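You operate a simulated robot arm through the tools that you are given. There is no shell and no other tool.

You are at the controls of a simulated robot arm. One attempt, no reset.

## Task
Put the steel kettle on its plate and heat it to 85 C.
Fine: lid shut.

Only the result counts: the job must be done as asked and must still hold three seconds after the hand-in. Knocking over, shifting, dropping, spilling or breaking anything else fails it. A push-on lid holds only when it is set on centred and level and pressed home; a screw cap is set on level and turned clockwise until tight.

## Robot
A 6-joint arm with a fingered hand, fixed in place. Base frame: the origin is at the foot of the arm, x ahead of it, y to its left, z up. Readings come in m, rad, newtons and seconds.
With the tool pointing down near the work surface it reaches from about 0.18 to 0.92 m from the base axis. Its first joint turns from -2.897 to 2.897 rad. Payload 5 kg.
Tool frame: the origin (TCP) lies between the finger pads and is the grasp point; the fingertips stand 0.037 m ahead of it; z points along the fingers, y is the line along which they close. The gripper opens to 0.124 m. The gripper's body begins 0.043 m behind the TCP. The gripper is a hand of 3 fingers: y runs from the thumb to the fingers, the wrist lies at [-0.021, -0.125, -0.215] in the tool frame, and closing takes about 1.5 s.
Orientation is that of the tool frame in the base frame, as a unit quaternion [w, x, y, z]. With the fingers straight down and the wrist toward the robot, the tool's x, y and z point along [0, 1, 0], [1, 0, 0] and [0, 0, -1] of the base frame.

## Interface
- The arm moves only by the tool step_arm. Its argument "plan" is a list of rows, each a list of 7 numbers: the shift along the base's x, y, z in m, then the turn, a rotation vector about the base's x, y, z in rad, then the opening, from 0 (shut) to 1 (fully open). In form: [[x, y, z, wx, wy, wz, fingers], ...]. A call has 1 to 20 rows; each row is the pose to reach, as a shift and turn from the pose commanded when the call began. Each row takes 0.2 s and may step no farther than 0.05 m and 0.15 rad from the row before; otherwise, or with a gripper value out of range, the whole call is refused. Where a pose cannot be reached the arm comes as near as it can. A force on the tool above 40 N (or 10 N above the force at the start of the call, whichever is more), or a blocked arm, ends the call early, and 0.2 s more pass. The fingers move at their own pace (about 0.072 m/s each) and stop on an object; they squeeze with about 23 N. The grip force told is the motor's: it shows also when the fingers shut on nothing. Time passes only in rows, and 0.2 s behind the last, so rows that repeat a pose let the fingers close. It gives the time, the measured TCP pose, the force on the tool (base axes), the opening and the grip force at its end, in the units of the frame above (readings bear some noise), with the torque about the TCP (base axes, N m) and any sound that the robot's microphone picked up, and new pictures: "pictures" is both (left out), scene, wrist or none.
- Cameras (640 x 400 px; columns grow to the right, rows downward): "scene" is fixed at [0.2202, -0.6493, 1.4468]; the picture's right is [-0.48, 0.88, 0.00], its down [0.50, 0.28, -0.82] and it looks along [-0.72, -0.40, -0.57] (base axes); focal length 214 px, centre (320, 200). "wrist" rides on the gripper at [0.072, -0.104, -0.154] in the tool frame; the picture's right is [-0.83, 0.26, -0.49], its down [-0.51, -0.72, 0.47] and it looks along [-0.23, 0.64, 0.73] (tool axes); focal length 243 px, centre (320, 200). There is no depth. A picture from a camera that has moved, and an enlarged one, comes with that camera's place and axes in the base frame and with its lens.
- hand_shape(shape): the hand has 3 fingers and takes this shape, open, in about a second: jaw (thumb against the fingers, like two jaws); tri (thumb and two fingers); tip (a fingertip pinch); poke (one finger out to press); point (the index stretched); flat (the hand flat); cup (the hand cupped); fist (a fist). The gripper value then closes the fingers along that shape, each until it touches; the sizes above hold for jaw. It gives what a move gives, with no picture.
- enlarge(camera, box): a new picture of the part [left, top, right, bottom] of that camera's present view, enlarged. It takes no simulated time.
- job_done(): hands the job in; it is judged then, once.

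Places have to be worked out from the pictures, the camera data and where the tool is seen. Open the gripper and draw the arm clear of the work before you hand the job in, unless the task says otherwise.

The tools are called after ">>>" by a JSON object that holds its "api" and its "payload". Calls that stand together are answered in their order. step_arm: Moves the arm, as the interface text tells. Its arguments: {"type":"object","properties":{"plan":{"type":"array","items":{"type":"array","items":{"type":"number"}}},"pictures":{"type":"string","enum":["both","scene","wrist","none"]}},"required":["plan"]} The other tools are called the same way: hand_shape (shape) gives the hand a shape; enlarge (camera, box) takes an enlarged picture of a part of a camera's view; job_done () hands the job in.

At the start:

```text
clock: 0.0
eef_pos: [0.0685, -0.7409, 1.234]
ee_rot: [0.0, 0.707, 0.707, 0.0]
wrist_force: [0.4, -0.3, -0.8]
moment: [0.0, -0.01, -0.04]
opening: 0.1237
grip_force: 0.0
shape: jaw
```

scene: 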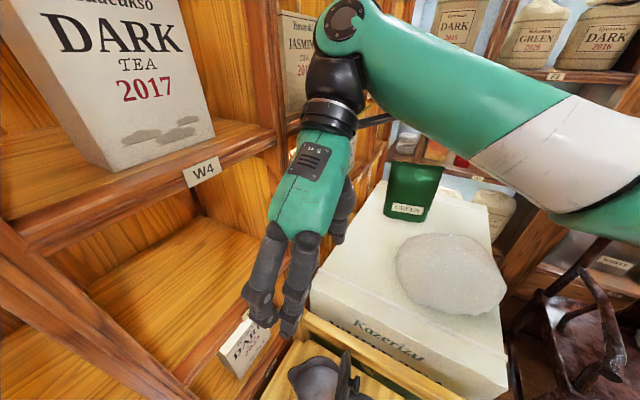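
wrist: 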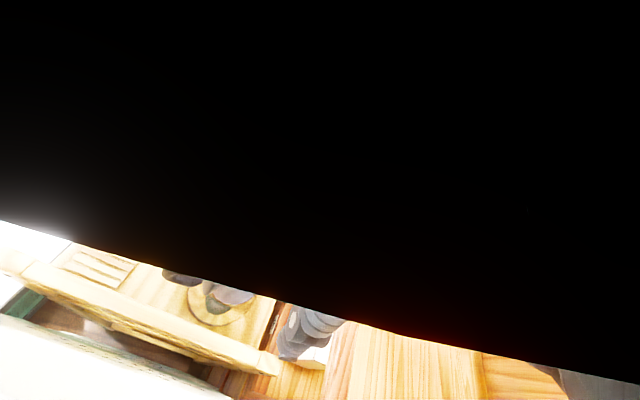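

The scene camera shows shelves, a table with a tray, and the arm; the kettle isn't obvious yet. I enlarge both views to find the kettle and the plate.

>>> {"api": "enlarge", "payload": {"camera": "scene", "box": [200, 250, 520, 400]}}

>>> {"api": "enlarge", "payload": {"camera": "wrist", "box": [0, 200, 400, 400]}}

>>> {"api": "enlarge", "payload": {"camera": "scene", "box": [360, 120, 640, 400]}}

```text
2.00 times, centred on (360, 325) of scene
camera zoom: at [0.2202, -0.6493, 1.4468], right [-0.48, 0.88, 0.0], down [0.5, 0.28, -0.82], along [-0.72, -0.4, -0.57], focal length 429 px, centre (240, -50)
```

zoom: 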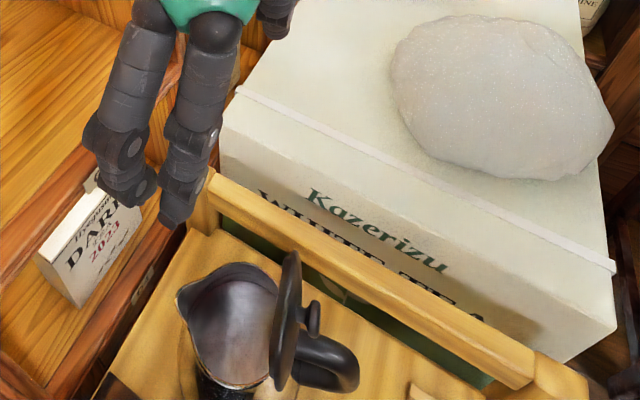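

```text
1.60 times, centred on (200, 300) of wrist
camera zoom: at [-0.0364, -0.6697, 1.3868], right [0.26, -0.83, 0.49], down [-0.72, -0.51, -0.47], along [0.64, -0.23, -0.73], focal length 388 px, centre (512, 40)
```

zoom: 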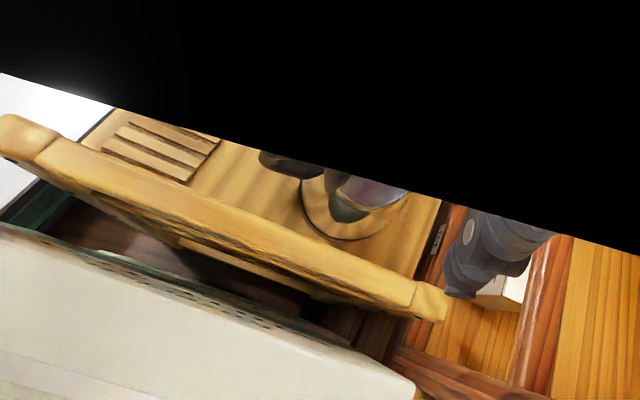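

```text
1.43 times, centred on (500, 260) of scene
camera zoom: at [0.2202, -0.6493, 1.4468], right [-0.48, 0.88, 0.0], down [0.5, 0.28, -0.82], along [-0.72, -0.4, -0.57], focal length 306 px, centre (63, 114)
```

zoom: 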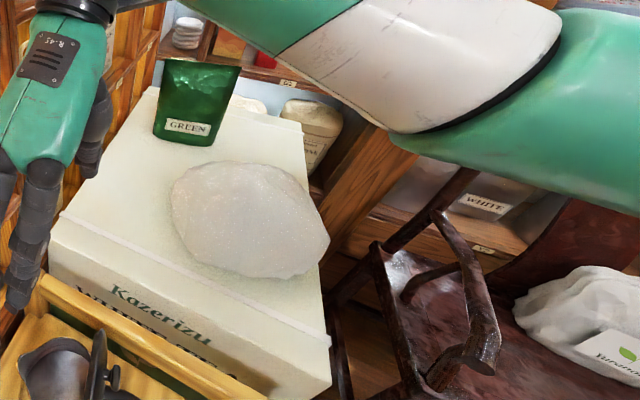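

The kettle (lid open) stands near the bottom of the scene view, at roughly [0.095, -0.72, mouth z 0.87], and the hand blocks most of the wrist view except a strip that looks along the fingers. I tilt the fingers toward +x so that strip sweeps over the rest of the table.

>>> {"api": "step_arm", "payload": {"plan": [[0, 0, 0.02, 0, -0.12, 0, 1], [0, 0, 0.04, 0, -0.24, 0, 1], [0, 0, 0.06, 0, -0.36, 0, 1], [0, 0, 0.08, 0, -0.48, 0, 1]], "pictures": "both"}}

```text
clock: 1.0
eef_pos: [0.0711, -0.7318, 1.313]
ee_rot: [0.169, 0.687, 0.687, 0.168]
wrist_force: [-0.1, 0.8, 0.3]
moment: [0.02, -0.04, 0.05]
opening: 0.1237
grip_force: 0.0
shape: jaw
out of reach, approached as far as the arm can: row 4
camera wrist: at [-0.093, -0.6602, 1.4003], right [0.0, -0.83, 0.56], down [-0.42, -0.51, -0.75], along [0.91, -0.23, -0.35], focal length 243 px, centre (320, 200)
```

scene: 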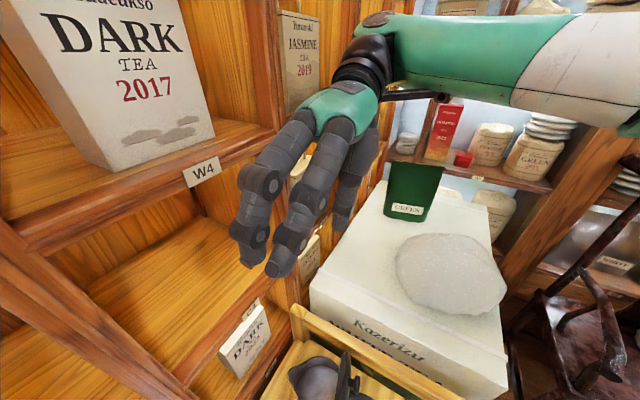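
wrist: 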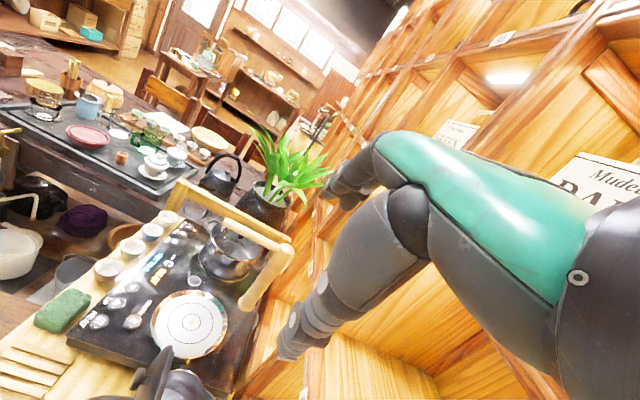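

Now the wrist view shows a heating unit with a round white plate, a control panel and another kettle behind it, plus the steel kettle at the bottom edge. I enlarge it to read the panel.

>>> {"api": "enlarge", "payload": {"camera": "wrist", "box": [60, 200, 300, 400]}}

>>> {"api": "enlarge", "payload": {"camera": "wrist", "box": [80, 230, 200, 330]}}

>>> {"api": "enlarge", "payload": {"camera": "scene", "box": [240, 280, 440, 400]}}

```text
2.00 times, centred on (180, 300) of wrist
camera zoom: at [-0.093, -0.6602, 1.4003], right [0.0, -0.83, 0.56], down [-0.42, -0.51, -0.75], along [0.91, -0.23, -0.35], focal length 485 px, centre (600, 0)
```

zoom: 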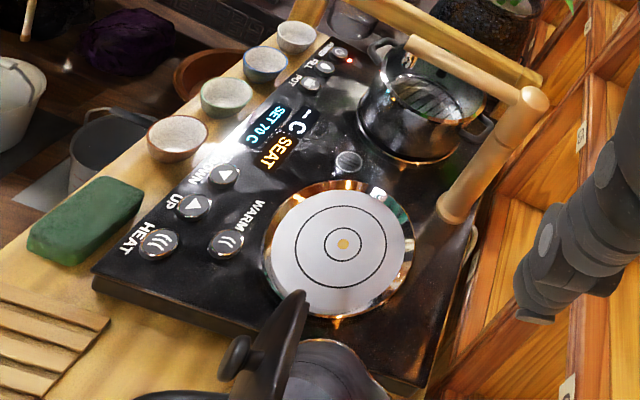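

```text
4.00 times, centred on (140, 280) of wrist
camera zoom: at [-0.093, -0.6602, 1.4003], right [0.0, -0.83, 0.56], down [-0.42, -0.51, -0.75], along [0.91, -0.23, -0.35], focal length 970 px, centre (1040, -120)
```

zoom: 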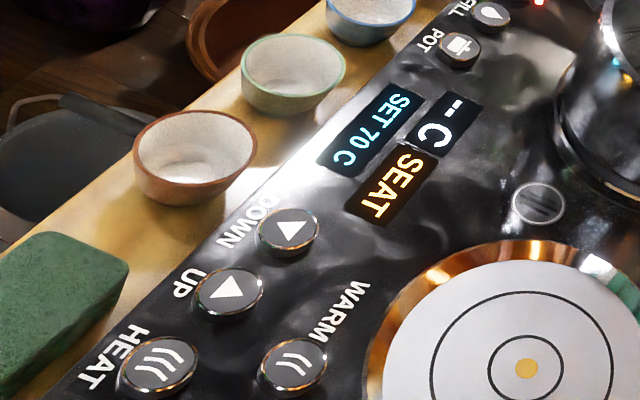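

```text
3.20 times, centred on (340, 340) of scene
camera zoom: at [0.2202, -0.6493, 1.4468], right [-0.48, 0.88, 0.0], down [0.5, 0.28, -0.82], along [-0.72, -0.4, -0.57], focal length 686 px, centre (256, -248)
```

zoom: 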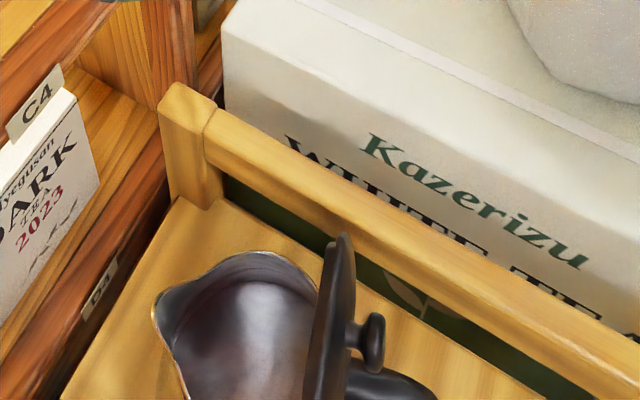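

The unit shows SET 70 C, "-- C" and SEAT, with HEAT, UP, DOWN and WARM buttons beside the round plate. I draw the hand back toward the base and pitch down a little, so the wrist camera takes in kettle and plate together.

>>> {"api": "step_arm", "payload": {"plan": [[-0.02, 0.04, -0.01, 0, 0.06, 0, 1], [-0.04, 0.08, -0.02, 0, 0.12, 0, 1], [-0.06, 0.12, -0.02, 0, 0.18, 0, 1]], "pictures": "both"}}

```text
clock: 1.8
eef_pos: [-0.0058, -0.7105, 1.3135]
ee_rot: [0.113, 0.697, 0.699, 0.116]
wrist_force: [0.1, 0.5, -1.2]
moment: [-0.01, 0.03, 0.02]
opening: 0.1241
grip_force: 0.1
shape: jaw
out of reach, approached as far as the arm can: row 1, 2, 3
camera wrist: at [-0.1559, -0.6398, 1.4257], right [0.09, -0.83, 0.55], down [-0.53, -0.51, -0.68], along [0.84, -0.23, -0.49], focal length 243 px, centre (320, 200)
```

scene: 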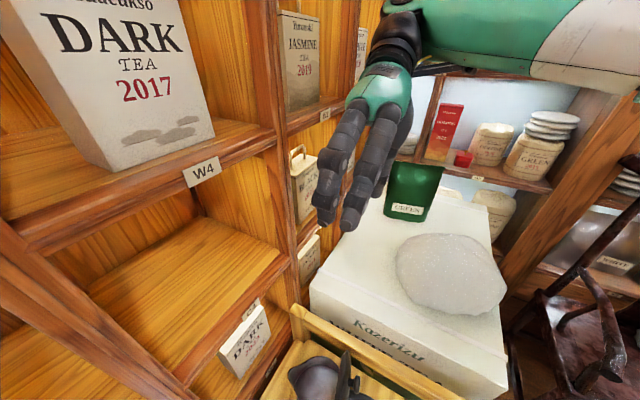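
wrist: 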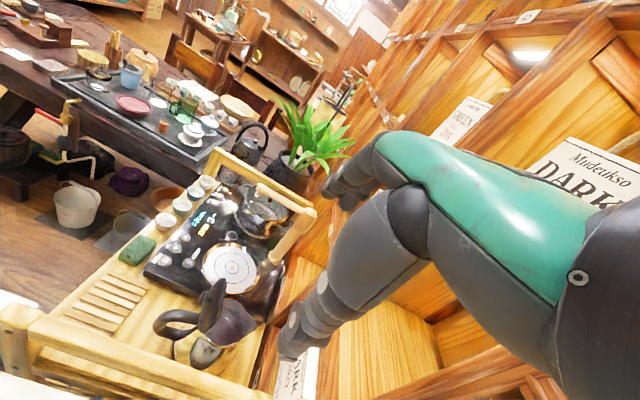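

Kettle and plate are both in view now; I enlarge to measure.

>>> {"api": "enlarge", "payload": {"camera": "wrist", "box": [140, 220, 300, 400]}}

>>> {"api": "enlarge", "payload": {"camera": "wrist", "box": [140, 170, 280, 290]}}

>>> {"api": "enlarge", "payload": {"camera": "wrist", "box": [0, 200, 320, 400]}}

```text
2.22 times, centred on (220, 310) of wrist
camera zoom: at [-0.1559, -0.6398, 1.4257], right [0.09, -0.83, 0.55], down [-0.53, -0.51, -0.68], along [0.84, -0.23, -0.49], focal length 539 px, centre (542, -44)
```

zoom: 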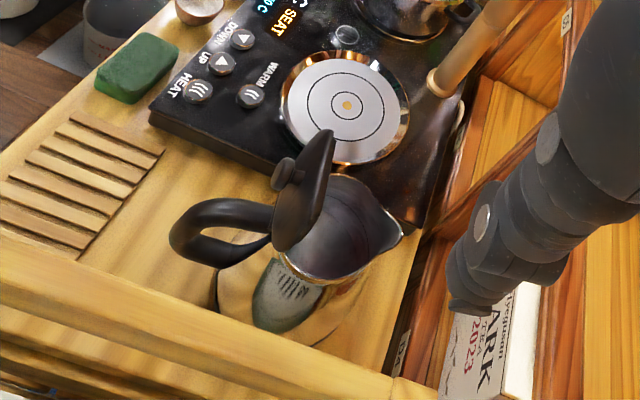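

```text
3.33 times, centred on (210, 230) of wrist
camera zoom: at [-0.1559, -0.6398, 1.4257], right [0.09, -0.83, 0.55], down [-0.53, -0.51, -0.68], along [0.84, -0.23, -0.49], focal length 809 px, centre (687, 100)
```

zoom: 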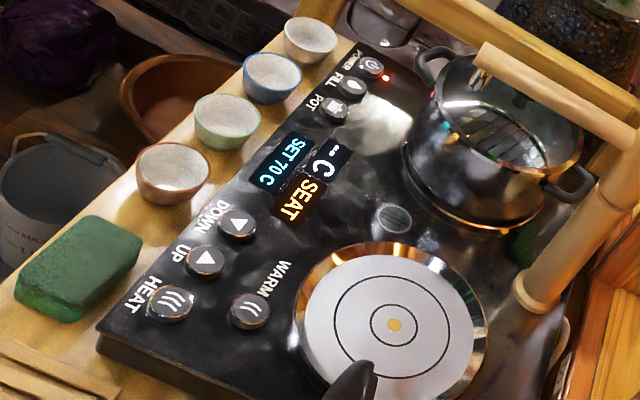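

```text
2.00 times, centred on (160, 300) of wrist
camera zoom: at [-0.1559, -0.6398, 1.4257], right [0.09, -0.83, 0.55], down [-0.53, -0.51, -0.68], along [0.84, -0.23, -0.49], focal length 485 px, centre (640, 0)
```

zoom: 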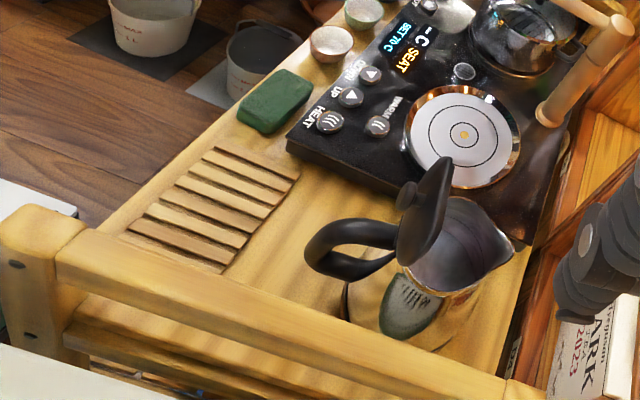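

From two views I place the knob at about [0.089, -0.654, 0.998], the spout tip at [0.120, -0.776, 0.934], the handle end at [0.076, -0.603, 0.887] and the plate centre near [0.284, -0.687, 0.84]. I take another wrist view from farther +x and lower to firm up the plate and panel heights.

>>> {"api": "step_arm", "payload": {"plan": [[0.03, 0.018, -0.023, 0, 0, 0, 1], [0.06, 0.036, -0.046, 0, 0, 0, 1], [0.09, 0.054, -0.069, 0, 0, 0, 1], [0.12, 0.072, -0.092, 0, 0, 0, 1], [0.15, 0.09, -0.113, 0, 0, 0, 1]], "pictures": "both"}}

```text
clock: 3.0
eef_pos: [0.0673, -0.737, 1.2432]
ee_rot: [0.106, 0.698, 0.7, 0.106]
wrist_force: [-0.3, -0.6, -0.6]
moment: [0.0, -0.01, 0.0]
opening: 0.1239
grip_force: 0.0
shape: jaw
out of reach, approached as far as the arm can: row 1, 2, 3, 4, 5
camera wrist: at [-0.0798, -0.6666, 1.3572], right [0.11, -0.83, 0.55], down [-0.55, -0.51, -0.66], along [0.83, -0.23, -0.51], focal length 243 px, centre (320, 200)
```

scene: 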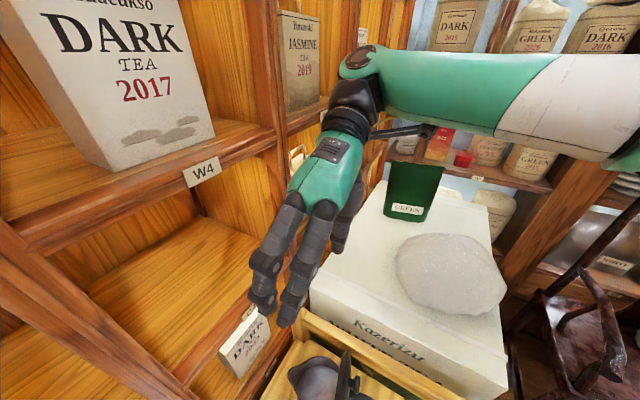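
wrist: 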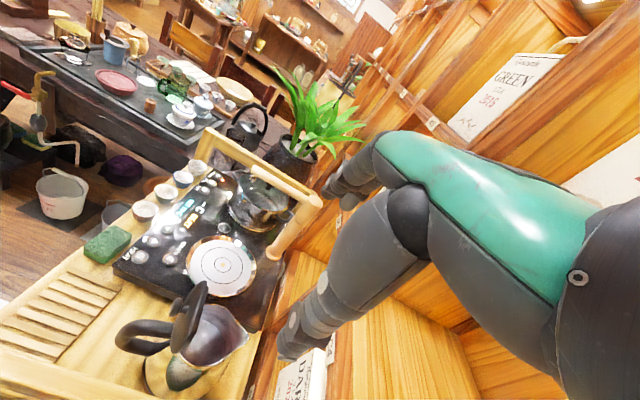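

The arm seems limited at this height and orientation (it stays at y ≈ -0.737). I use this view to measure, enlarging kettle and plate.

>>> {"api": "enlarge", "payload": {"camera": "wrist", "box": [100, 270, 300, 400]}}

>>> {"api": "enlarge", "payload": {"camera": "wrist", "box": [110, 150, 330, 300]}}

>>> {"api": "enlarge", "payload": {"camera": "scene", "box": [270, 320, 400, 400]}}

```text
3.08 times, centred on (200, 335) of wrist
camera zoom: at [-0.0798, -0.6666, 1.3572], right [0.11, -0.83, 0.55], down [-0.55, -0.51, -0.66], along [0.83, -0.23, -0.51], focal length 746 px, centre (689, -215)
```

zoom: 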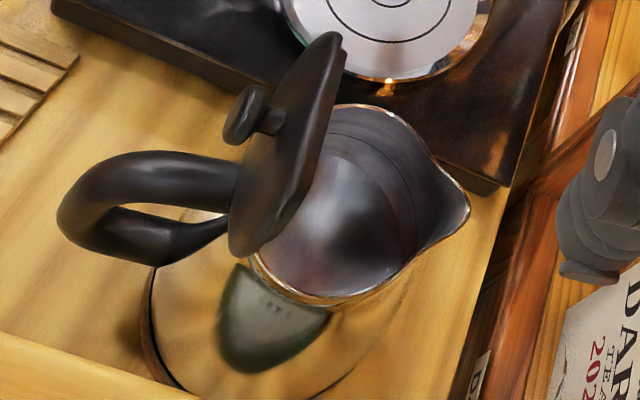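

```text
2.67 times, centred on (220, 225) of wrist
camera zoom: at [-0.0798, -0.6666, 1.3572], right [0.11, -0.83, 0.55], down [-0.55, -0.51, -0.66], along [0.83, -0.23, -0.51], focal length 647 px, centre (587, 133)
```

zoom: 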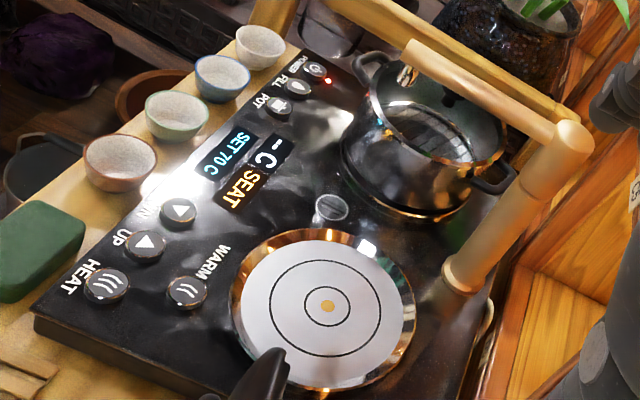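

```text
4.92 times, centred on (335, 360) of scene
camera zoom: at [0.2202, -0.6493, 1.4468], right [-0.48, 0.88, 0.0], down [0.5, 0.28, -0.82], along [-0.72, -0.4, -0.57], focal length 1056 px, centre (246, -588)
```

zoom: 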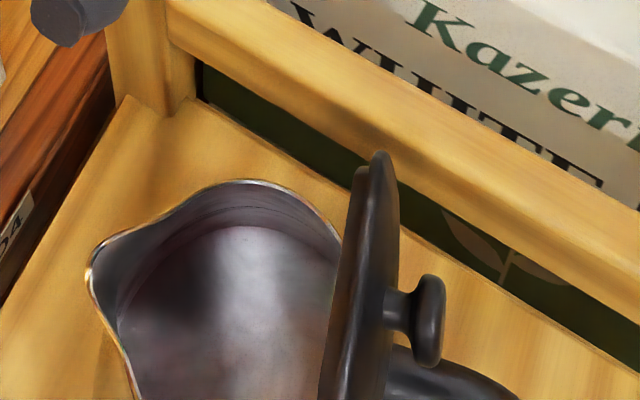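

Triangulating with the scene camera gives the knob at [0.090, -0.6535, 0.995] (lid standing upright, radius about 0.05), spout tip [0.120, -0.777, 0.929], and plate centre near [0.283, -0.686, 0.845]. I now probe the reach with a small move toward the base and downward, still well above everything.

>>> {"api": "step_arm", "payload": {"plan": [[0, 0.02, -0.02, 0, 0, 0, 1], [0, 0.04, -0.04, 0, 0, 0, 1]], "pictures": "none"}}

```text
clock: 3.6
eef_pos: [0.055, -0.7326, 1.2004]
ee_rot: [0.105, 0.699, 0.7, 0.106]
wrist_force: [0.6, -0.5, 0.0]
moment: [-0.01, 0.02, -0.05]
opening: 0.1242
grip_force: 0.1
shape: jaw
out of reach, approached as far as the arm can: row 1, 2
```

The y shift was refused again, so some joint limit depends on orientation. I try levelling the tool to straight down while moving slightly toward the base.

>>> {"api": "step_arm", "payload": {"plan": [[0, 0, 0, 0, 0.1, 0, 1], [0, 0, 0, 0, 0.2, 0, 1], [0, 0, 0, 0, 0.3, 0, 1], [0, 0.03, 0, 0, 0.3, 0, 1]], "pictures": "none"}}

```text
clock: 4.6
eef_pos: [0.05, -0.7478, 1.2024]
ee_rot: [-0.002, 0.706, 0.708, 0.0]
wrist_force: [0.6, -0.8, -0.1]
moment: [0.0, 0.0, 0.01]
opening: 0.1238
grip_force: 0.1
shape: jaw
out of reach, approached as far as the arm can: row 2, 3, 4
```

Straight down with this yaw only allows y ≤ -0.748. I test whether turning the wrist toward the robot (negative yaw) frees the motion.

>>> {"api": "step_arm", "payload": {"plan": [[0, 0, 0, 0, 0, -0.14, 1], [0, 0, 0, 0, 0, -0.28, 1], [0, 0.03, 0, 0, 0, -0.28, 1], [0, 0.06, 0, 0, 0, -0.28, 1]], "pictures": "none"}}

```text
clock: 5.6
eef_pos: [0.0364, -0.78, 1.2057]
ee_rot: [-0.001, 0.799, 0.601, 0.0]
wrist_force: [0.4, -0.7, 0.3]
moment: [-0.02, 0.0, 0.01]
opening: 0.1237
grip_force: 0.0
shape: jaw
out of reach, approached as far as the arm can: row 1, 2, 3, 4
```

The computed wrist point stays at radius about 0.77 whatever I ask, which looks like a nearly stretched arm. I turn the yaw back and lower a bit, to see if that frees it (the fingertips stay above 1.1, clear of the lid).

>>> {"api": "step_arm", "payload": {"plan": [[0, 0, -0.02, 0, 0, 0.14, 1], [0, 0, -0.04, 0, 0, 0.28, 1], [0, 0, -0.06, 0, 0, 0.28, 1], [0, 0, -0.06, 0, 0, 0.28, 1]], "pictures": "scene"}}

```text
clock: 6.6
eef_pos: [0.0412, -0.7458, 1.1529]
ee_rot: [0.0, 0.706, 0.708, 0.0]
wrist_force: [-0.7, 0.4, 0.8]
moment: [0.0, 0.01, -0.06]
opening: 0.124
grip_force: 0.0
shape: jaw
out of reach, approached as far as the arm can: row 1, 2, 3, 4
```

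scene: 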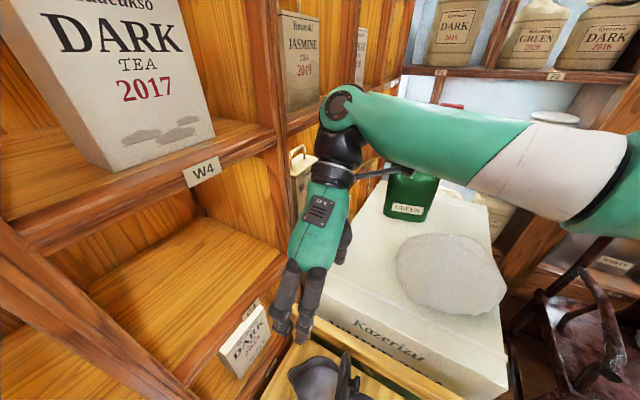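

The wrist point stays at radius ≈0.77, so the "commanded" pose may have run away from the real one. I test this with one small outward row: if the arm doesn't move, the command has wound up.

>>> {"api": "step_arm", "payload": {"plan": [[-0.01, -0.03, 0.01, 0, 0, 0, 1]], "pictures": "none"}}

```text
clock: 7.0
eef_pos: [0.0393, -0.7471, 1.1546]
ee_rot: [0.0, 0.707, 0.707, 0.001]
wrist_force: [-0.6, -0.1, 0.0]
moment: [0.0, -0.03, -0.03]
opening: 0.1238
grip_force: 0.1
shape: jaw
out of reach, approached as far as the arm can: row 1
```

Confirmed: the command has wound up to roughly [0.149, -0.431, 1.091] while the arm is at [0.039, -0.747, 1.155]. I unwind it back in stages.

>>> {"api": "step_arm", "payload": {"plan": [[-0.014, -0.04, 0.008, 0, 0, 0, 1], [-0.027, -0.08, 0.016, 0, 0, 0, 1], [-0.041, -0.12, 0.024, 0, 0, 0, 1], [-0.054, -0.16, 0.032, 0, 0, 0, 1], [-0.068, -0.2, 0.04, 0, 0, 0, 1], [-0.081, -0.24, 0.048, 0, 0, 0, 1]], "pictures": "none"}}

```text
clock: 8.4
eef_pos: [0.0128, -0.7411, 1.2025]
ee_rot: [0.0, 0.707, 0.708, 0.0]
wrist_force: [0.0, 0.1, 0.6]
moment: [-0.05, -0.01, -0.04]
opening: 0.1238
grip_force: 0.2
shape: jaw
out of reach, approached as far as the arm can: row 1, 2, 3, 4, 5, 6
```

Still clipped at a command of about [0.068, -0.671, 1.139]. I continue back to the start pose, which is known to be reachable.

>>> {"api": "step_arm", "payload": {"plan": [[0, -0.025, 0.033, 0, 0, 0, 1], [0, -0.05, 0.066, 0, 0, 0, 1], [0.001, -0.07, 0.095, 0, 0, 0, 1], [0.001, -0.07, 0.095, 0, 0, 0, 1]], "pictures": "none"}}

```text
clock: 9.4
eef_pos: [0.0213, -0.7394, 1.2828]
ee_rot: [-0.001, 0.707, 0.707, 0.0]
wrist_force: [0.6, -0.1, -0.7]
moment: [0.0, -0.02, 0.01]
opening: 0.1239
grip_force: 0.1
shape: jaw
out of reach, approached as far as the arm can: row 1, 2, 3, 4
```

I check with a zero move whether the arm still counts the current command as out of reach, and look at the arm's shape.

>>> {"api": "step_arm", "payload": {"plan": [[0, 0, 0, 0, 0, 0, 1]], "pictures": "both"}}

```text
clock: 9.8
eef_pos: [0.0207, -0.7394, 1.2829]
ee_rot: [0.0, 0.708, 0.707, 0.0]
wrist_force: [-1.2, 0.1, 0.6]
moment: [-0.03, 0.0, 0.02]
opening: 0.124
grip_force: 0.0
shape: jaw
camera wrist: at [-0.0841, -0.6681, 1.4356], right [0.26, -0.83, 0.49], down [-0.72, -0.51, -0.47], along [0.64, -0.23, -0.73], focal length 243 px, centre (320, 200)
```

scene: 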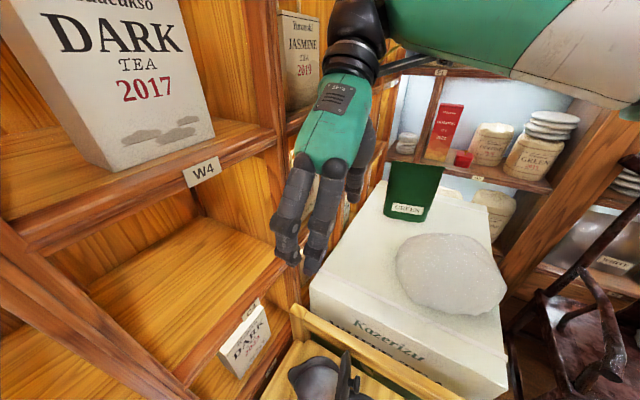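
wrist: 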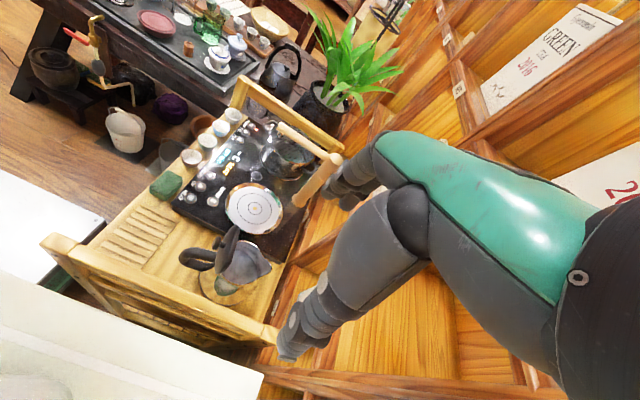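

The zero move is accepted, so commands restart from the actual pose. I map what is free with small single-axis tests, first +x.

>>> {"api": "step_arm", "payload": {"plan": [[0.03, 0, 0, 0, 0, 0, 1]], "pictures": "none"}}

>>> {"api": "step_arm", "payload": {"plan": [[0, 0.03, 0, 0, 0, 0, 1]], "pictures": "none"}}

>>> {"api": "step_arm", "payload": {"plan": [[0, 0, -0.04, 0, 0, 0, 1]], "pictures": "none"}}

```text
clock: 10.2
eef_pos: [0.0519, -0.7434, 1.2807]
ee_rot: [-0.001, 0.706, 0.708, 0.002]
wrist_force: [-0.3, 0.3, 0.0]
moment: [-0.02, -0.05, 0.01]
opening: 0.1241
grip_force: 0.1
shape: jaw
out of reach, approached as far as the arm can: row 1
```

```text
clock: 10.6
eef_pos: [0.0494, -0.7427, 1.2827]
ee_rot: [-0.002, 0.706, 0.708, 0.001]
wrist_force: [-0.8, 0.5, 0.4]
moment: [0.0, 0.03, 0.0]
opening: 0.124
grip_force: 0.1
shape: jaw
out of reach, approached as far as the arm can: row 1
```

```text
clock: 11.0
eef_pos: [0.0478, -0.7455, 1.2435]
ee_rot: [0.0, 0.706, 0.708, 0.0]
wrist_force: [0.2, 0.6, -0.2]
moment: [-0.01, 0.01, 0.01]
opening: 0.1239
grip_force: 0.0
shape: jaw
out of reach, approached as far as the arm can: row 1
```

The wrist point moves freely up and down and around, but not in or out: the arm was stretched straight by my first raise and is stuck at that singularity. I try pulling it inward with a sustained command, holding for several rows.

>>> {"api": "step_arm", "payload": {"plan": [[0, 0.04, 0, 0, 0, 0, 1], [0, 0.08, 0, 0, 0, 0, 1], [0, 0.12, 0, 0, 0, 0, 1], [0, 0.15, 0, 0, 0, 0, 1], [0, 0.15, 0, 0, 0, 0, 1], [0, 0.15, 0, 0, 0, 0, 1], [0, 0.15, 0, 0, 0, 0, 1], [0, 0.15, 0, 0, 0, 0, 1]], "pictures": "none"}}

```text
clock: 12.8
eef_pos: [0.0267, -0.7396, 1.2468]
ee_rot: [0.0, 0.707, 0.708, 0.001]
wrist_force: [0.0, -0.8, -0.6]
moment: [0.01, -0.02, 0.04]
opening: 0.1238
grip_force: 0.0
shape: jaw
out of reach, approached as far as the arm can: row 1, 2, 3, 4, 5, 6, 7, 8
```

Pure inward pull does nothing, as expected at a straight elbow. An upward motion should bend the elbow the way it was at the start, so I combine up and inward.

>>> {"api": "step_arm", "payload": {"plan": [[0, 0.02, 0.045, 0, 0, 0, 1], [0, 0.04, 0.09, 0, 0, 0, 1], [0, 0.06, 0.135, 0, 0, 0, 1], [0, 0.08, 0.135, 0, 0, 0, 1], [0, 0.1, 0.135, 0, 0, 0, 1]], "pictures": "scene"}}

```text
clock: 14.0
eef_pos: [0.0125, -0.716, 1.3859]
ee_rot: [-0.001, 0.706, 0.708, 0.001]
wrist_force: [0.0, -0.1, -0.5]
moment: [0.0, 0.01, 0.02]
opening: 0.1239
grip_force: 0.0
shape: jaw
out of reach, approached as far as the arm can: row 1, 2, 3, 4, 5
```

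scene: 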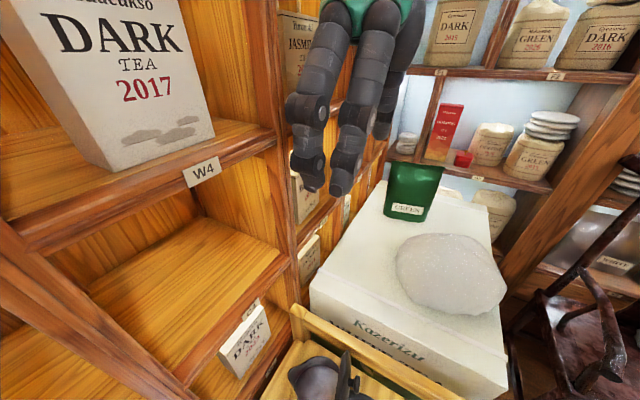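

The wrist still lies exactly on a sphere around [0, 0, 1.40] of radius 0.773, so the elbow is still straight. A tool pitch about x should share rotation with the elbow and break the lock; I try that here, high and clear.

>>> {"api": "step_arm", "payload": {"plan": [[0, 0, 0, -0.14, 0, 0, 1], [0, 0.01, -0.01, -0.28, 0, 0, 1], [0, 0.02, -0.02, -0.42, 0, 0, 1], [0, 0.04, -0.04, -0.42, 0, 0, 1], [0, 0.06, -0.06, -0.42, 0, 0, 1]], "pictures": "none"}}

```text
clock: 15.2
eef_pos: [-0.0024, -0.765, 1.3901]
ee_rot: [0.092, 0.699, 0.703, -0.091]
wrist_force: [0.9, 0.9, -0.1]
moment: [0.02, 0.0, -0.01]
opening: 0.1239
grip_force: 0.0
shape: jaw
out of reach, approached as far as the arm can: row 1, 2, 3, 4, 5
```

Only part of that turn was taken. Up-motion evidently doesn't bend the elbow, so I try the other way: inward and steadily down, undoing the tilt.

>>> {"api": "step_arm", "payload": {"plan": [[0, 0.01, -0.045, 0.06, 0, 0, 1], [0, 0.02, -0.09, 0.12, 0, 0, 1], [0, 0.03, -0.135, 0.18, 0, 0, 1], [0, 0.045, -0.18, 0.26, 0, 0, 1], [0, 0.06, -0.225, 0.26, 0, 0, 1]], "pictures": "scene"}}

```text
clock: 16.4
eef_pos: [-0.005, -0.7307, 1.1634]
ee_rot: [-0.002, 0.704, 0.71, 0.002]
wrist_force: [-0.3, 0.0, 0.6]
moment: [0.02, -0.02, 0.0]
opening: 0.1239
grip_force: 0.1
shape: jaw
out of reach, approached as far as the arm can: row 1, 2, 3, 4, 5
```

scene: 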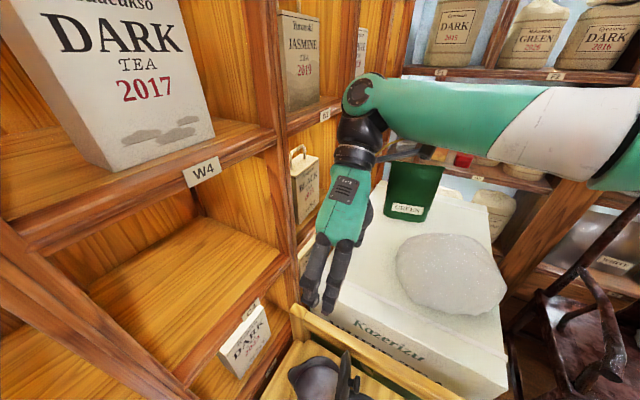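

That worked partly: the wrist is now about 1 cm inside the sphere. I continue inward and a little down, still clear of the rail (top about 0.955).

>>> {"api": "step_arm", "payload": {"plan": [[0, 0.015, -0.02, 0, 0, 0, 1], [0, 0.03, -0.04, 0, 0, 0, 1], [0, 0.05, -0.05, 0, 0, 0, 1], [0, 0.07, -0.05, 0, 0, 0, 1], [0, 0.09, -0.05, 0, 0, 0, 1]], "pictures": "none"}}

```text
clock: 17.6
eef_pos: [-0.0254, -0.7197, 1.1002]
ee_rot: [-0.002, 0.704, 0.71, 0.003]
wrist_force: [0.1, -0.3, 0.5]
moment: [0.0, 0.04, 0.0]
opening: 0.1238
grip_force: 0.1
shape: jaw
out of reach, approached as far as the arm can: row 1, 2, 3, 4, 5
```

I need to know whether outward motion is free; I test a 3 cm outward move here.

>>> {"api": "step_arm", "payload": {"plan": [[0, -0.02, 0.02, 0, 0, 0, 1], [0, -0.03, 0.03, 0, 0, 0, 1]], "pictures": "none"}}

>>> {"api": "step_arm", "payload": {"plan": [[0.04, 0, 0, 0, 0, 0, 1], [0.08, 0, 0, 0, 0, 0, 1]], "pictures": "none"}}

```text
clock: 18.2
eef_pos: [-0.026, -0.7272, 1.1308]
ee_rot: [0.0, 0.705, 0.709, 0.002]
wrist_force: [-0.4, 0.3, -0.6]
moment: [0.0, 0.01, 0.02]
opening: 0.1242
grip_force: 0.0
shape: jaw
out of reach, approached as far as the arm can: row 1, 2
```

```text
clock: 18.8
eef_pos: [0.0561, -0.727, 1.1311]
ee_rot: [0.0, 0.705, 0.709, 0.001]
wrist_force: [-0.7, -0.2, -0.2]
moment: [-0.03, -0.06, 0.0]
opening: 0.124
grip_force: 0.1
shape: jaw
```

The x move was reached without complaint and brought the wrist inside the limit, so the elbow is bent now. I try moving inward again.

>>> {"api": "step_arm", "payload": {"plan": [[0, 0.02, 0, 0, 0, 0, 1], [0, 0.04, 0, 0, 0, 0, 1], [0, 0.06, 0, 0, 0, 0, 1]], "pictures": "none"}}

```text
clock: 19.6
eef_pos: [0.0585, -0.691, 1.1228]
ee_rot: [0.0, 0.705, 0.709, 0.002]
wrist_force: [0.6, 1.3, -0.3]
moment: [-0.01, -0.02, -0.03]
opening: 0.1238
grip_force: 0.0
shape: jaw
out of reach, approached as far as the arm can: row 2, 3
```

It moved in 3.6 cm before balking. I continue with smaller steps and holds to see whether it is only a rate/conditioning issue.

>>> {"api": "step_arm", "payload": {"plan": [[0, 0.006, 0, 0, 0, 0, 1], [0, 0.012, 0, 0, 0, 0, 1], [0, 0.018, 0, 0, 0, 0, 1], [0, 0.024, 0, 0, 0, 0, 1], [0, 0.03, 0, 0, 0, 0, 1], [0, 0.036, 0, 0, 0, 0, 1]], "pictures": "none"}}

```text
clock: 21.0
eef_pos: [0.0588, -0.685, 1.1117]
ee_rot: [0.0, 0.705, 0.709, 0.001]
wrist_force: [1.0, -0.4, 0.0]
moment: [0.0, -0.01, -0.01]
opening: 0.1239
grip_force: 0.0
shape: jaw
out of reach, approached as far as the arm can: row 1, 2, 3, 4, 5, 6
```

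The limit lets me go farther in only when lower, so it is a height-dependent inner limit. I go around the lid on the +x side, then lower and come inward there.

>>> {"api": "step_arm", "payload": {"plan": [[0.045, -0.005, 0, 0, 0, 0, 1], [0.09, -0.01, 0, 0, 0, 0, 1], [0.135, -0.01, 0, 0, 0, 0, 1], [0.15, -0.01, -0.03, 0, 0, 0, 1], [0.15, 0, -0.06, 0, 0, 0, 1]], "pictures": "both"}}

```text
clock: 22.2
eef_pos: [0.2105, -0.689, 1.0505]
ee_rot: [0.001, 0.705, 0.709, 0.001]
wrist_force: [0.2, 0.4, 0.6]
moment: [0.0, 0.0, 0.01]
opening: 0.1239
grip_force: 0.1
shape: jaw
camera wrist: at [0.1043, -0.6189, 1.2035], right [0.27, -0.83, 0.49], down [-0.72, -0.51, -0.47], along [0.64, -0.23, -0.73], focal length 243 px, centre (320, 200)
```

scene: 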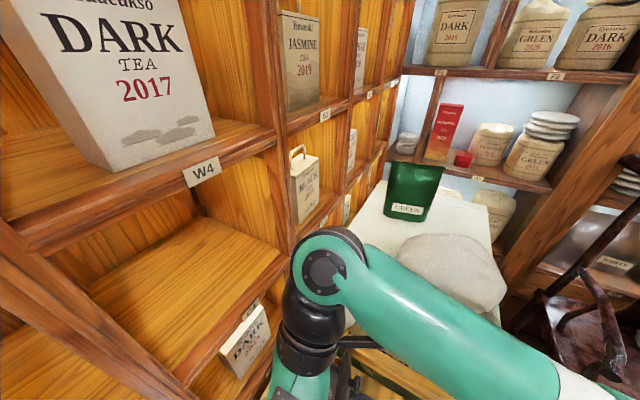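
wrist: 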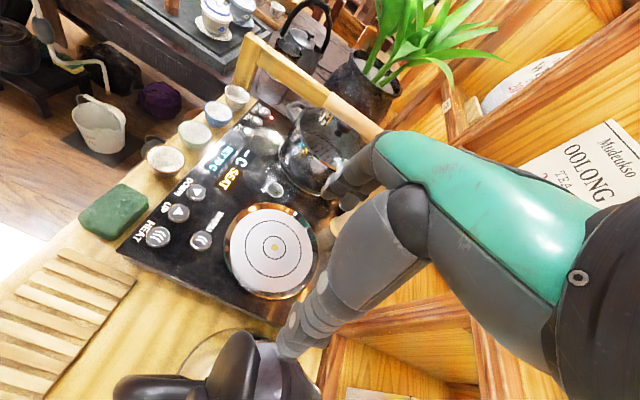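

Now moving freely, and the view shows plate, buttons and kettle closely. I enlarge to measure them.

>>> {"api": "enlarge", "payload": {"camera": "wrist", "box": [100, 90, 340, 320]}}

>>> {"api": "enlarge", "payload": {"camera": "wrist", "box": [100, 280, 340, 400]}}

>>> {"api": "enlarge", "payload": {"camera": "wrist", "box": [140, 130, 260, 260]}}

```text
1.74 times, centred on (220, 205) of wrist
camera zoom: at [0.1043, -0.6189, 1.2035], right [0.27, -0.83, 0.49], down [-0.72, -0.51, -0.47], along [0.64, -0.23, -0.73], focal length 422 px, centre (494, 191)
```

zoom: 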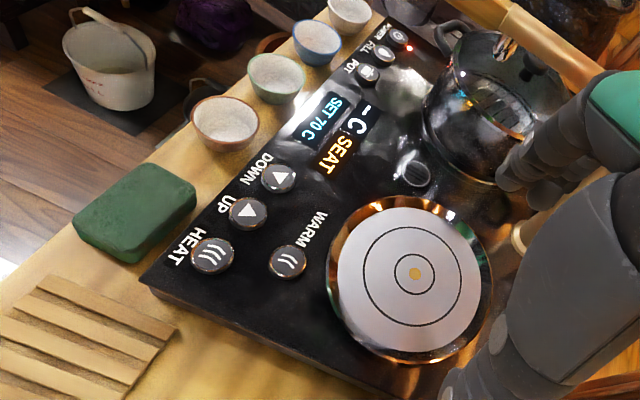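

```text
2.67 times, centred on (220, 340) of wrist
camera zoom: at [0.1043, -0.6189, 1.2035], right [0.27, -0.83, 0.49], down [-0.72, -0.51, -0.47], along [0.64, -0.23, -0.73], focal length 647 px, centre (587, -173)
```

zoom: 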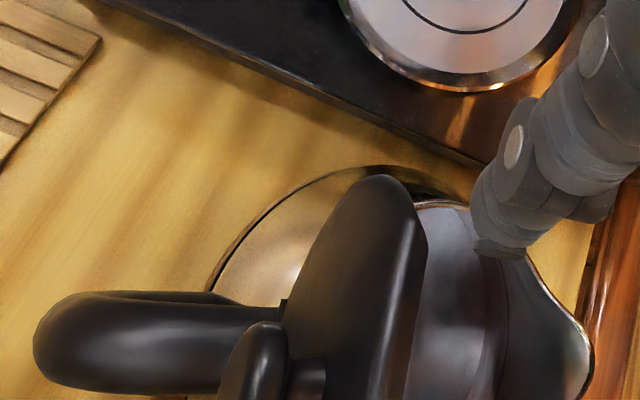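

```text
3.08 times, centred on (200, 195) of wrist
camera zoom: at [0.1043, -0.6189, 1.2035], right [0.27, -0.83, 0.49], down [-0.72, -0.51, -0.47], along [0.64, -0.23, -0.73], focal length 746 px, centre (689, 215)
```

zoom: 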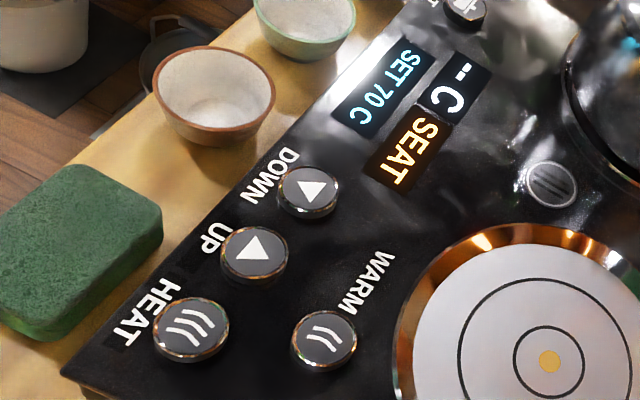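

Triangulated: plate centre [0.2775, -0.6855, 0.852]; HEAT [0.214, -0.542], UP [0.257, -0.541], DOWN [0.2975, -0.541], button tops z≈0.852; board z≈0.80; kettle axis ≈[0.106, -0.719] with the handle pointing along [-0.25, 0.97]. I move to the handle side (+y) of the lid, closing the fingers on the way, to push the lid shut.

>>> {"api": "step_arm", "payload": {"plan": [[0, 0.03, 0.01, 0, 0, 0, 1], [0, 0.065, 0.02, 0, 0, 0, 1], [0, 0.1, 0.02, 0, 0, 0, 0.5], [0, 0.13, 0.02, 0, 0, 0, 0], [0, 0.13, 0.02, 0, 0, 0, 0]], "pictures": "both"}}

```text
clock: 23.4
eef_pos: [0.2248, -0.5746, 1.0493]
ee_rot: [0.0, 0.706, 0.709, 0.001]
wrist_force: [-0.3, 0.2, 0.1]
moment: [0.01, 0.04, 0.03]
opening: 0.0136
grip_force: 0.1
shape: jaw
out of reach, approached as far as the arm can: row 3, 4, 5
camera wrist: at [0.1188, -0.5043, 1.2025], right [0.26, -0.83, 0.49], down [-0.72, -0.51, -0.47], along [0.64, -0.23, -0.73], focal length 243 px, centre (320, 200)
```

scene: 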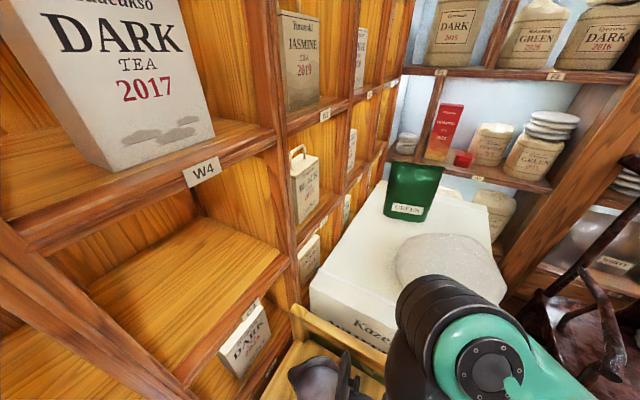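
wrist: 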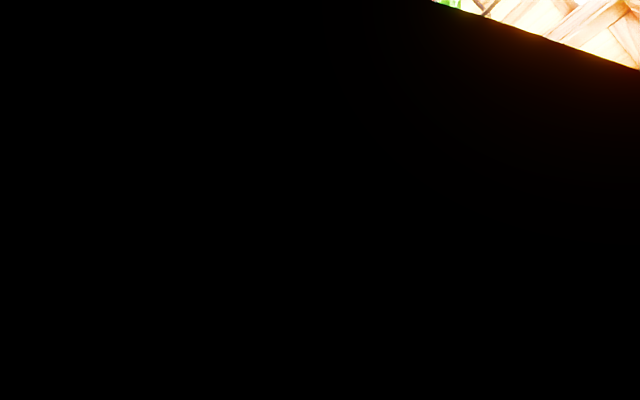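

The wrist camera is now covered by the forearm, which folds in close here; the inner limit at this height is y ≈ -0.575. I go along -x to the handle side of the lid at y ≈ -0.58.

>>> {"api": "step_arm", "payload": {"plan": [[-0.04, -0.008, 0, 0, 0, 0, 0], [-0.08, -0.008, 0, 0, 0, 0, 0], [-0.12, -0.008, 0, 0, 0, 0, 0], [-0.135, -0.008, 0, 0, 0, 0, 0]], "pictures": "both"}}

```text
clock: 24.4
eef_pos: [0.1057, -0.6151, 1.0228]
ee_rot: [-0.001, 0.706, 0.708, 0.002]
wrist_force: [0.1, -0.2, -0.1]
moment: [-0.02, -0.01, 0.0]
opening: 0.0
grip_force: 23.1
shape: jaw
out of reach, approached as far as the arm can: row 1, 2, 3, 4
camera wrist: at [-0.0017, -0.5436, 1.175], right [0.26, -0.83, 0.49], down [-0.72, -0.51, -0.47], along [0.64, -0.23, -0.73], focal length 243 px, centre (320, 200)
```

scene: 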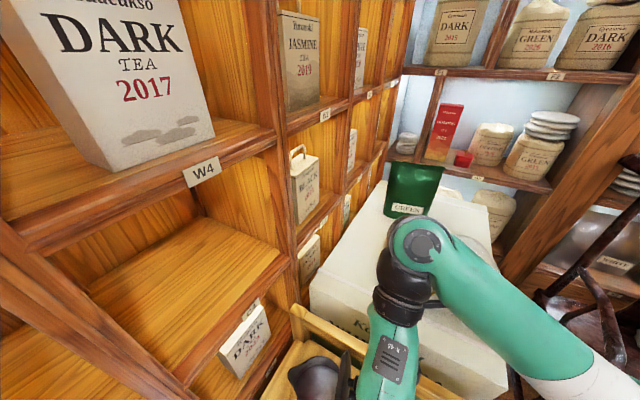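
wrist: 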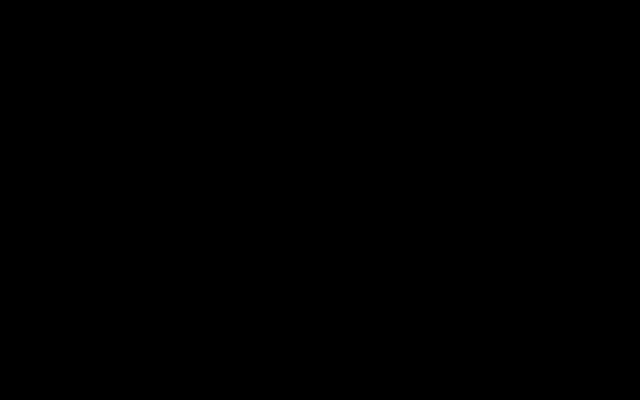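

Despite the limit, I'm now at [0.106, -0.615, tips z≈0.986], right behind the lid knob (y≈-0.65, z≈0.995). I push slowly toward -y against the knob so the lid tips over, watching the force.

>>> {"api": "step_arm", "payload": {"plan": [[-0.006, -0.01, 0, 0, 0, 0, 0], [-0.012, -0.02, 0, 0, 0, 0, 0], [-0.012, -0.03, 0, 0, 0, 0, 0], [-0.012, -0.04, 0, 0, 0, 0, 0]], "pictures": "scene"}}

```text
clock: 25.4
eef_pos: [0.091, -0.651, 1.0249]
ee_rot: [0.0, 0.705, 0.709, 0.002]
wrist_force: [1.4, 0.1, -0.2]
moment: [-0.02, -0.01, -0.02]
opening: 0.0001
grip_force: 23.2
shape: jaw
```

scene: 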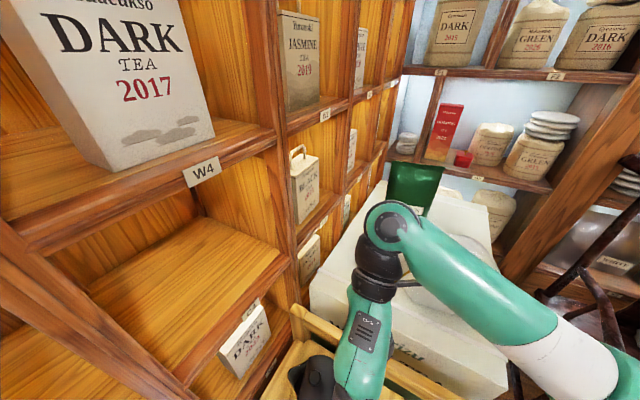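

>>> {"api": "enlarge", "payload": {"camera": "scene", "box": [260, 320, 400, 400]}}

```text
4.57 times, centred on (330, 360) of scene
camera zoom: at [0.2202, -0.6493, 1.4468], right [-0.48, 0.88, 0.0], down [0.5, 0.28, -0.82], along [-0.72, -0.4, -0.57], focal length 980 px, centre (274, -531)
```

zoom: 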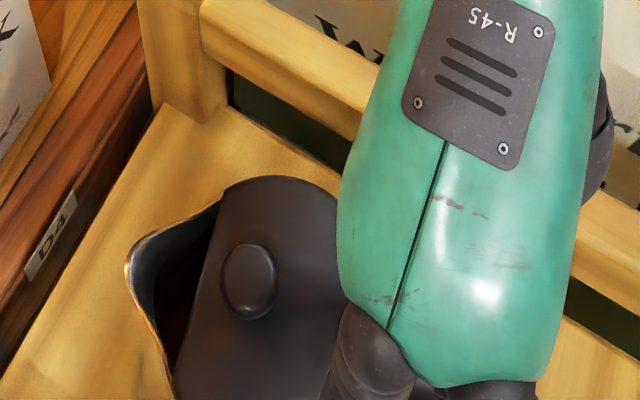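

The lid has tipped over: the knob now faces up, near [0.107, -0.722]. I raise slightly, move the closed fingers over the knob and press down gently.

>>> {"api": "step_arm", "payload": {"plan": [[0, 0, 0.02, 0, 0, 0, 0], [0.006, -0.025, 0.025, 0, 0, 0, 0], [0.012, -0.05, 0.025, 0, 0, 0, 0], [0.016, -0.071, 0.025, 0, 0, 0, 0], [0.016, -0.071, 0.015, 0, 0, 0, 0]], "pictures": "scene"}}

>>> {"api": "enlarge", "payload": {"camera": "scene", "box": [260, 320, 400, 400]}}

```text
clock: 26.6
eef_pos: [0.1051, -0.7224, 1.0395]
ee_rot: [-0.001, 0.706, 0.709, 0.002]
wrist_force: [0.4, 0.2, 0.4]
moment: [-0.01, 0.02, -0.01]
opening: 0.0
grip_force: 22.9
shape: jaw
```

scene: 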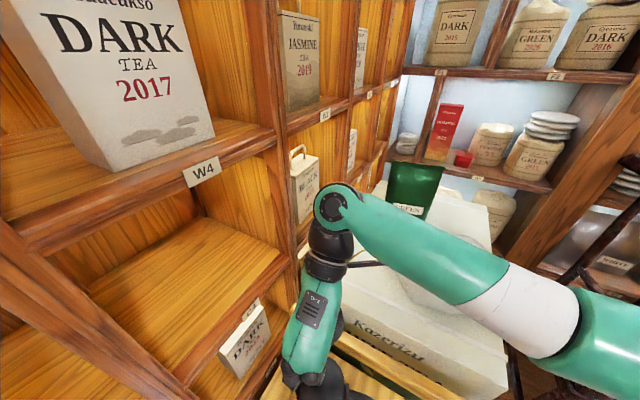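

```text
4.57 times, centred on (330, 360) of scene
camera zoom: at [0.2202, -0.6493, 1.4468], right [-0.48, 0.88, 0.0], down [0.5, 0.28, -0.82], along [-0.72, -0.4, -0.57], focal length 980 px, centre (274, -531)
```

zoom: 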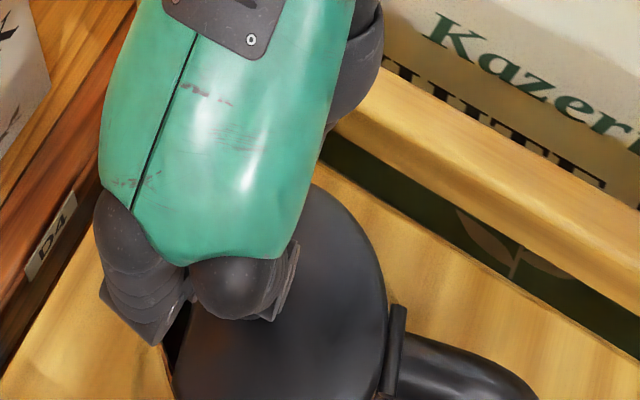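

The lid lies nearly flat with the hinge visible at right. I press down in small steps until contact force builds.

>>> {"api": "step_arm", "payload": {"plan": [[0, 0, -0.006, 0, 0, 0, 0], [0, 0, -0.012, 0, 0, 0, 0], [0, 0, -0.018, 0, 0, 0, 0], [0, 0, -0.024, 0, 0, 0, 0], [0, 0, -0.03, 0, 0, 0, 0], [0, 0, -0.035, 0, 0, 0, 0], [0, 0, -0.04, 0, 0, 0, 0], [0, 0, -0.045, 0, 0, 0, 0], [0, 0, -0.05, 0, 0, 0, 0]], "pictures": "scene"}}

```text
clock: 28.6
eef_pos: [0.1054, -0.7238, 0.9967]
ee_rot: [0.005, 0.705, 0.709, -0.001]
wrist_force: [-2.0, 6.2, 18.0]
moment: [0.12, 0.16, -0.01]
opening: 0.0
grip_force: 23.0
shape: jaw
stopped in row 9: the force on the tool passed its limit at 45 N (the readings are from after the stop); the commanded pose is now the measured one
```

scene: 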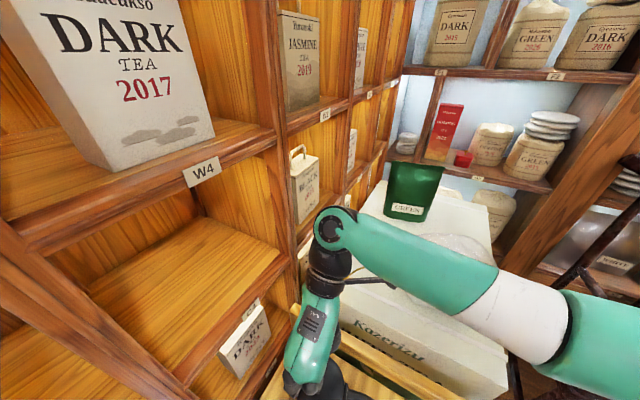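

The press reached 45 N with the tips at z≈0.960, so the lid should be down. I lift off and look.

>>> {"api": "step_arm", "payload": {"plan": [[0, 0, 0.02, 0, 0, 0, 0], [0, 0, 0.05, 0, 0, 0, 0], [-0.01, -0.01, 0.1, 0, 0, 0, 0.5], [-0.03, -0.01, 0.14, 0, 0, 0, 1], [-0.06, -0.01, 0.16, 0, 0, 0, 1]], "pictures": "both"}}

>>> {"api": "enlarge", "payload": {"camera": "scene", "box": [260, 320, 400, 400]}}

>>> {"api": "enlarge", "payload": {"camera": "wrist", "box": [60, 260, 300, 400]}}

```text
refused: row 3 steps farther than a row can; nothing moved
```

```text
4.57 times, centred on (330, 360) of scene
camera zoom: at [0.2202, -0.6493, 1.4468], right [-0.48, 0.88, 0.0], down [0.5, 0.28, -0.82], along [-0.72, -0.4, -0.57], focal length 980 px, centre (274, -531)
```

zoom: 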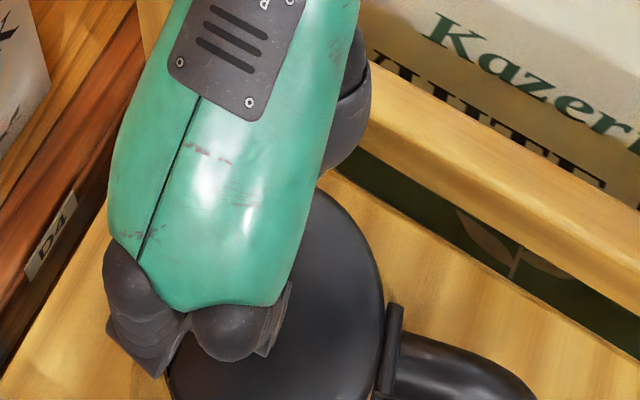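

```text
2.67 times, centred on (180, 330) of wrist
camera zoom: at [-0.0009, -0.6523, 1.1495], right [0.26, -0.82, 0.5], down [-0.72, -0.51, -0.47], along [0.65, -0.24, -0.73], focal length 647 px, centre (693, -147)
```

zoom: 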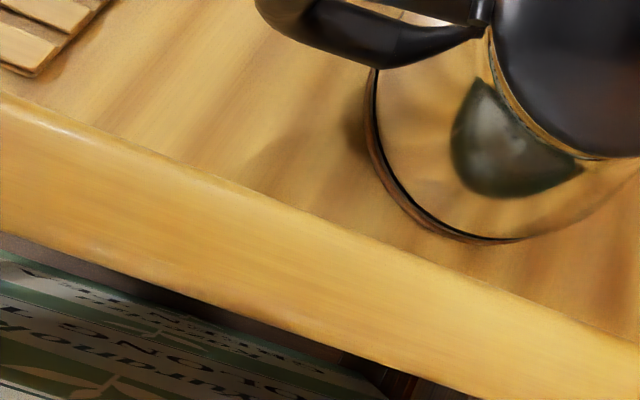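

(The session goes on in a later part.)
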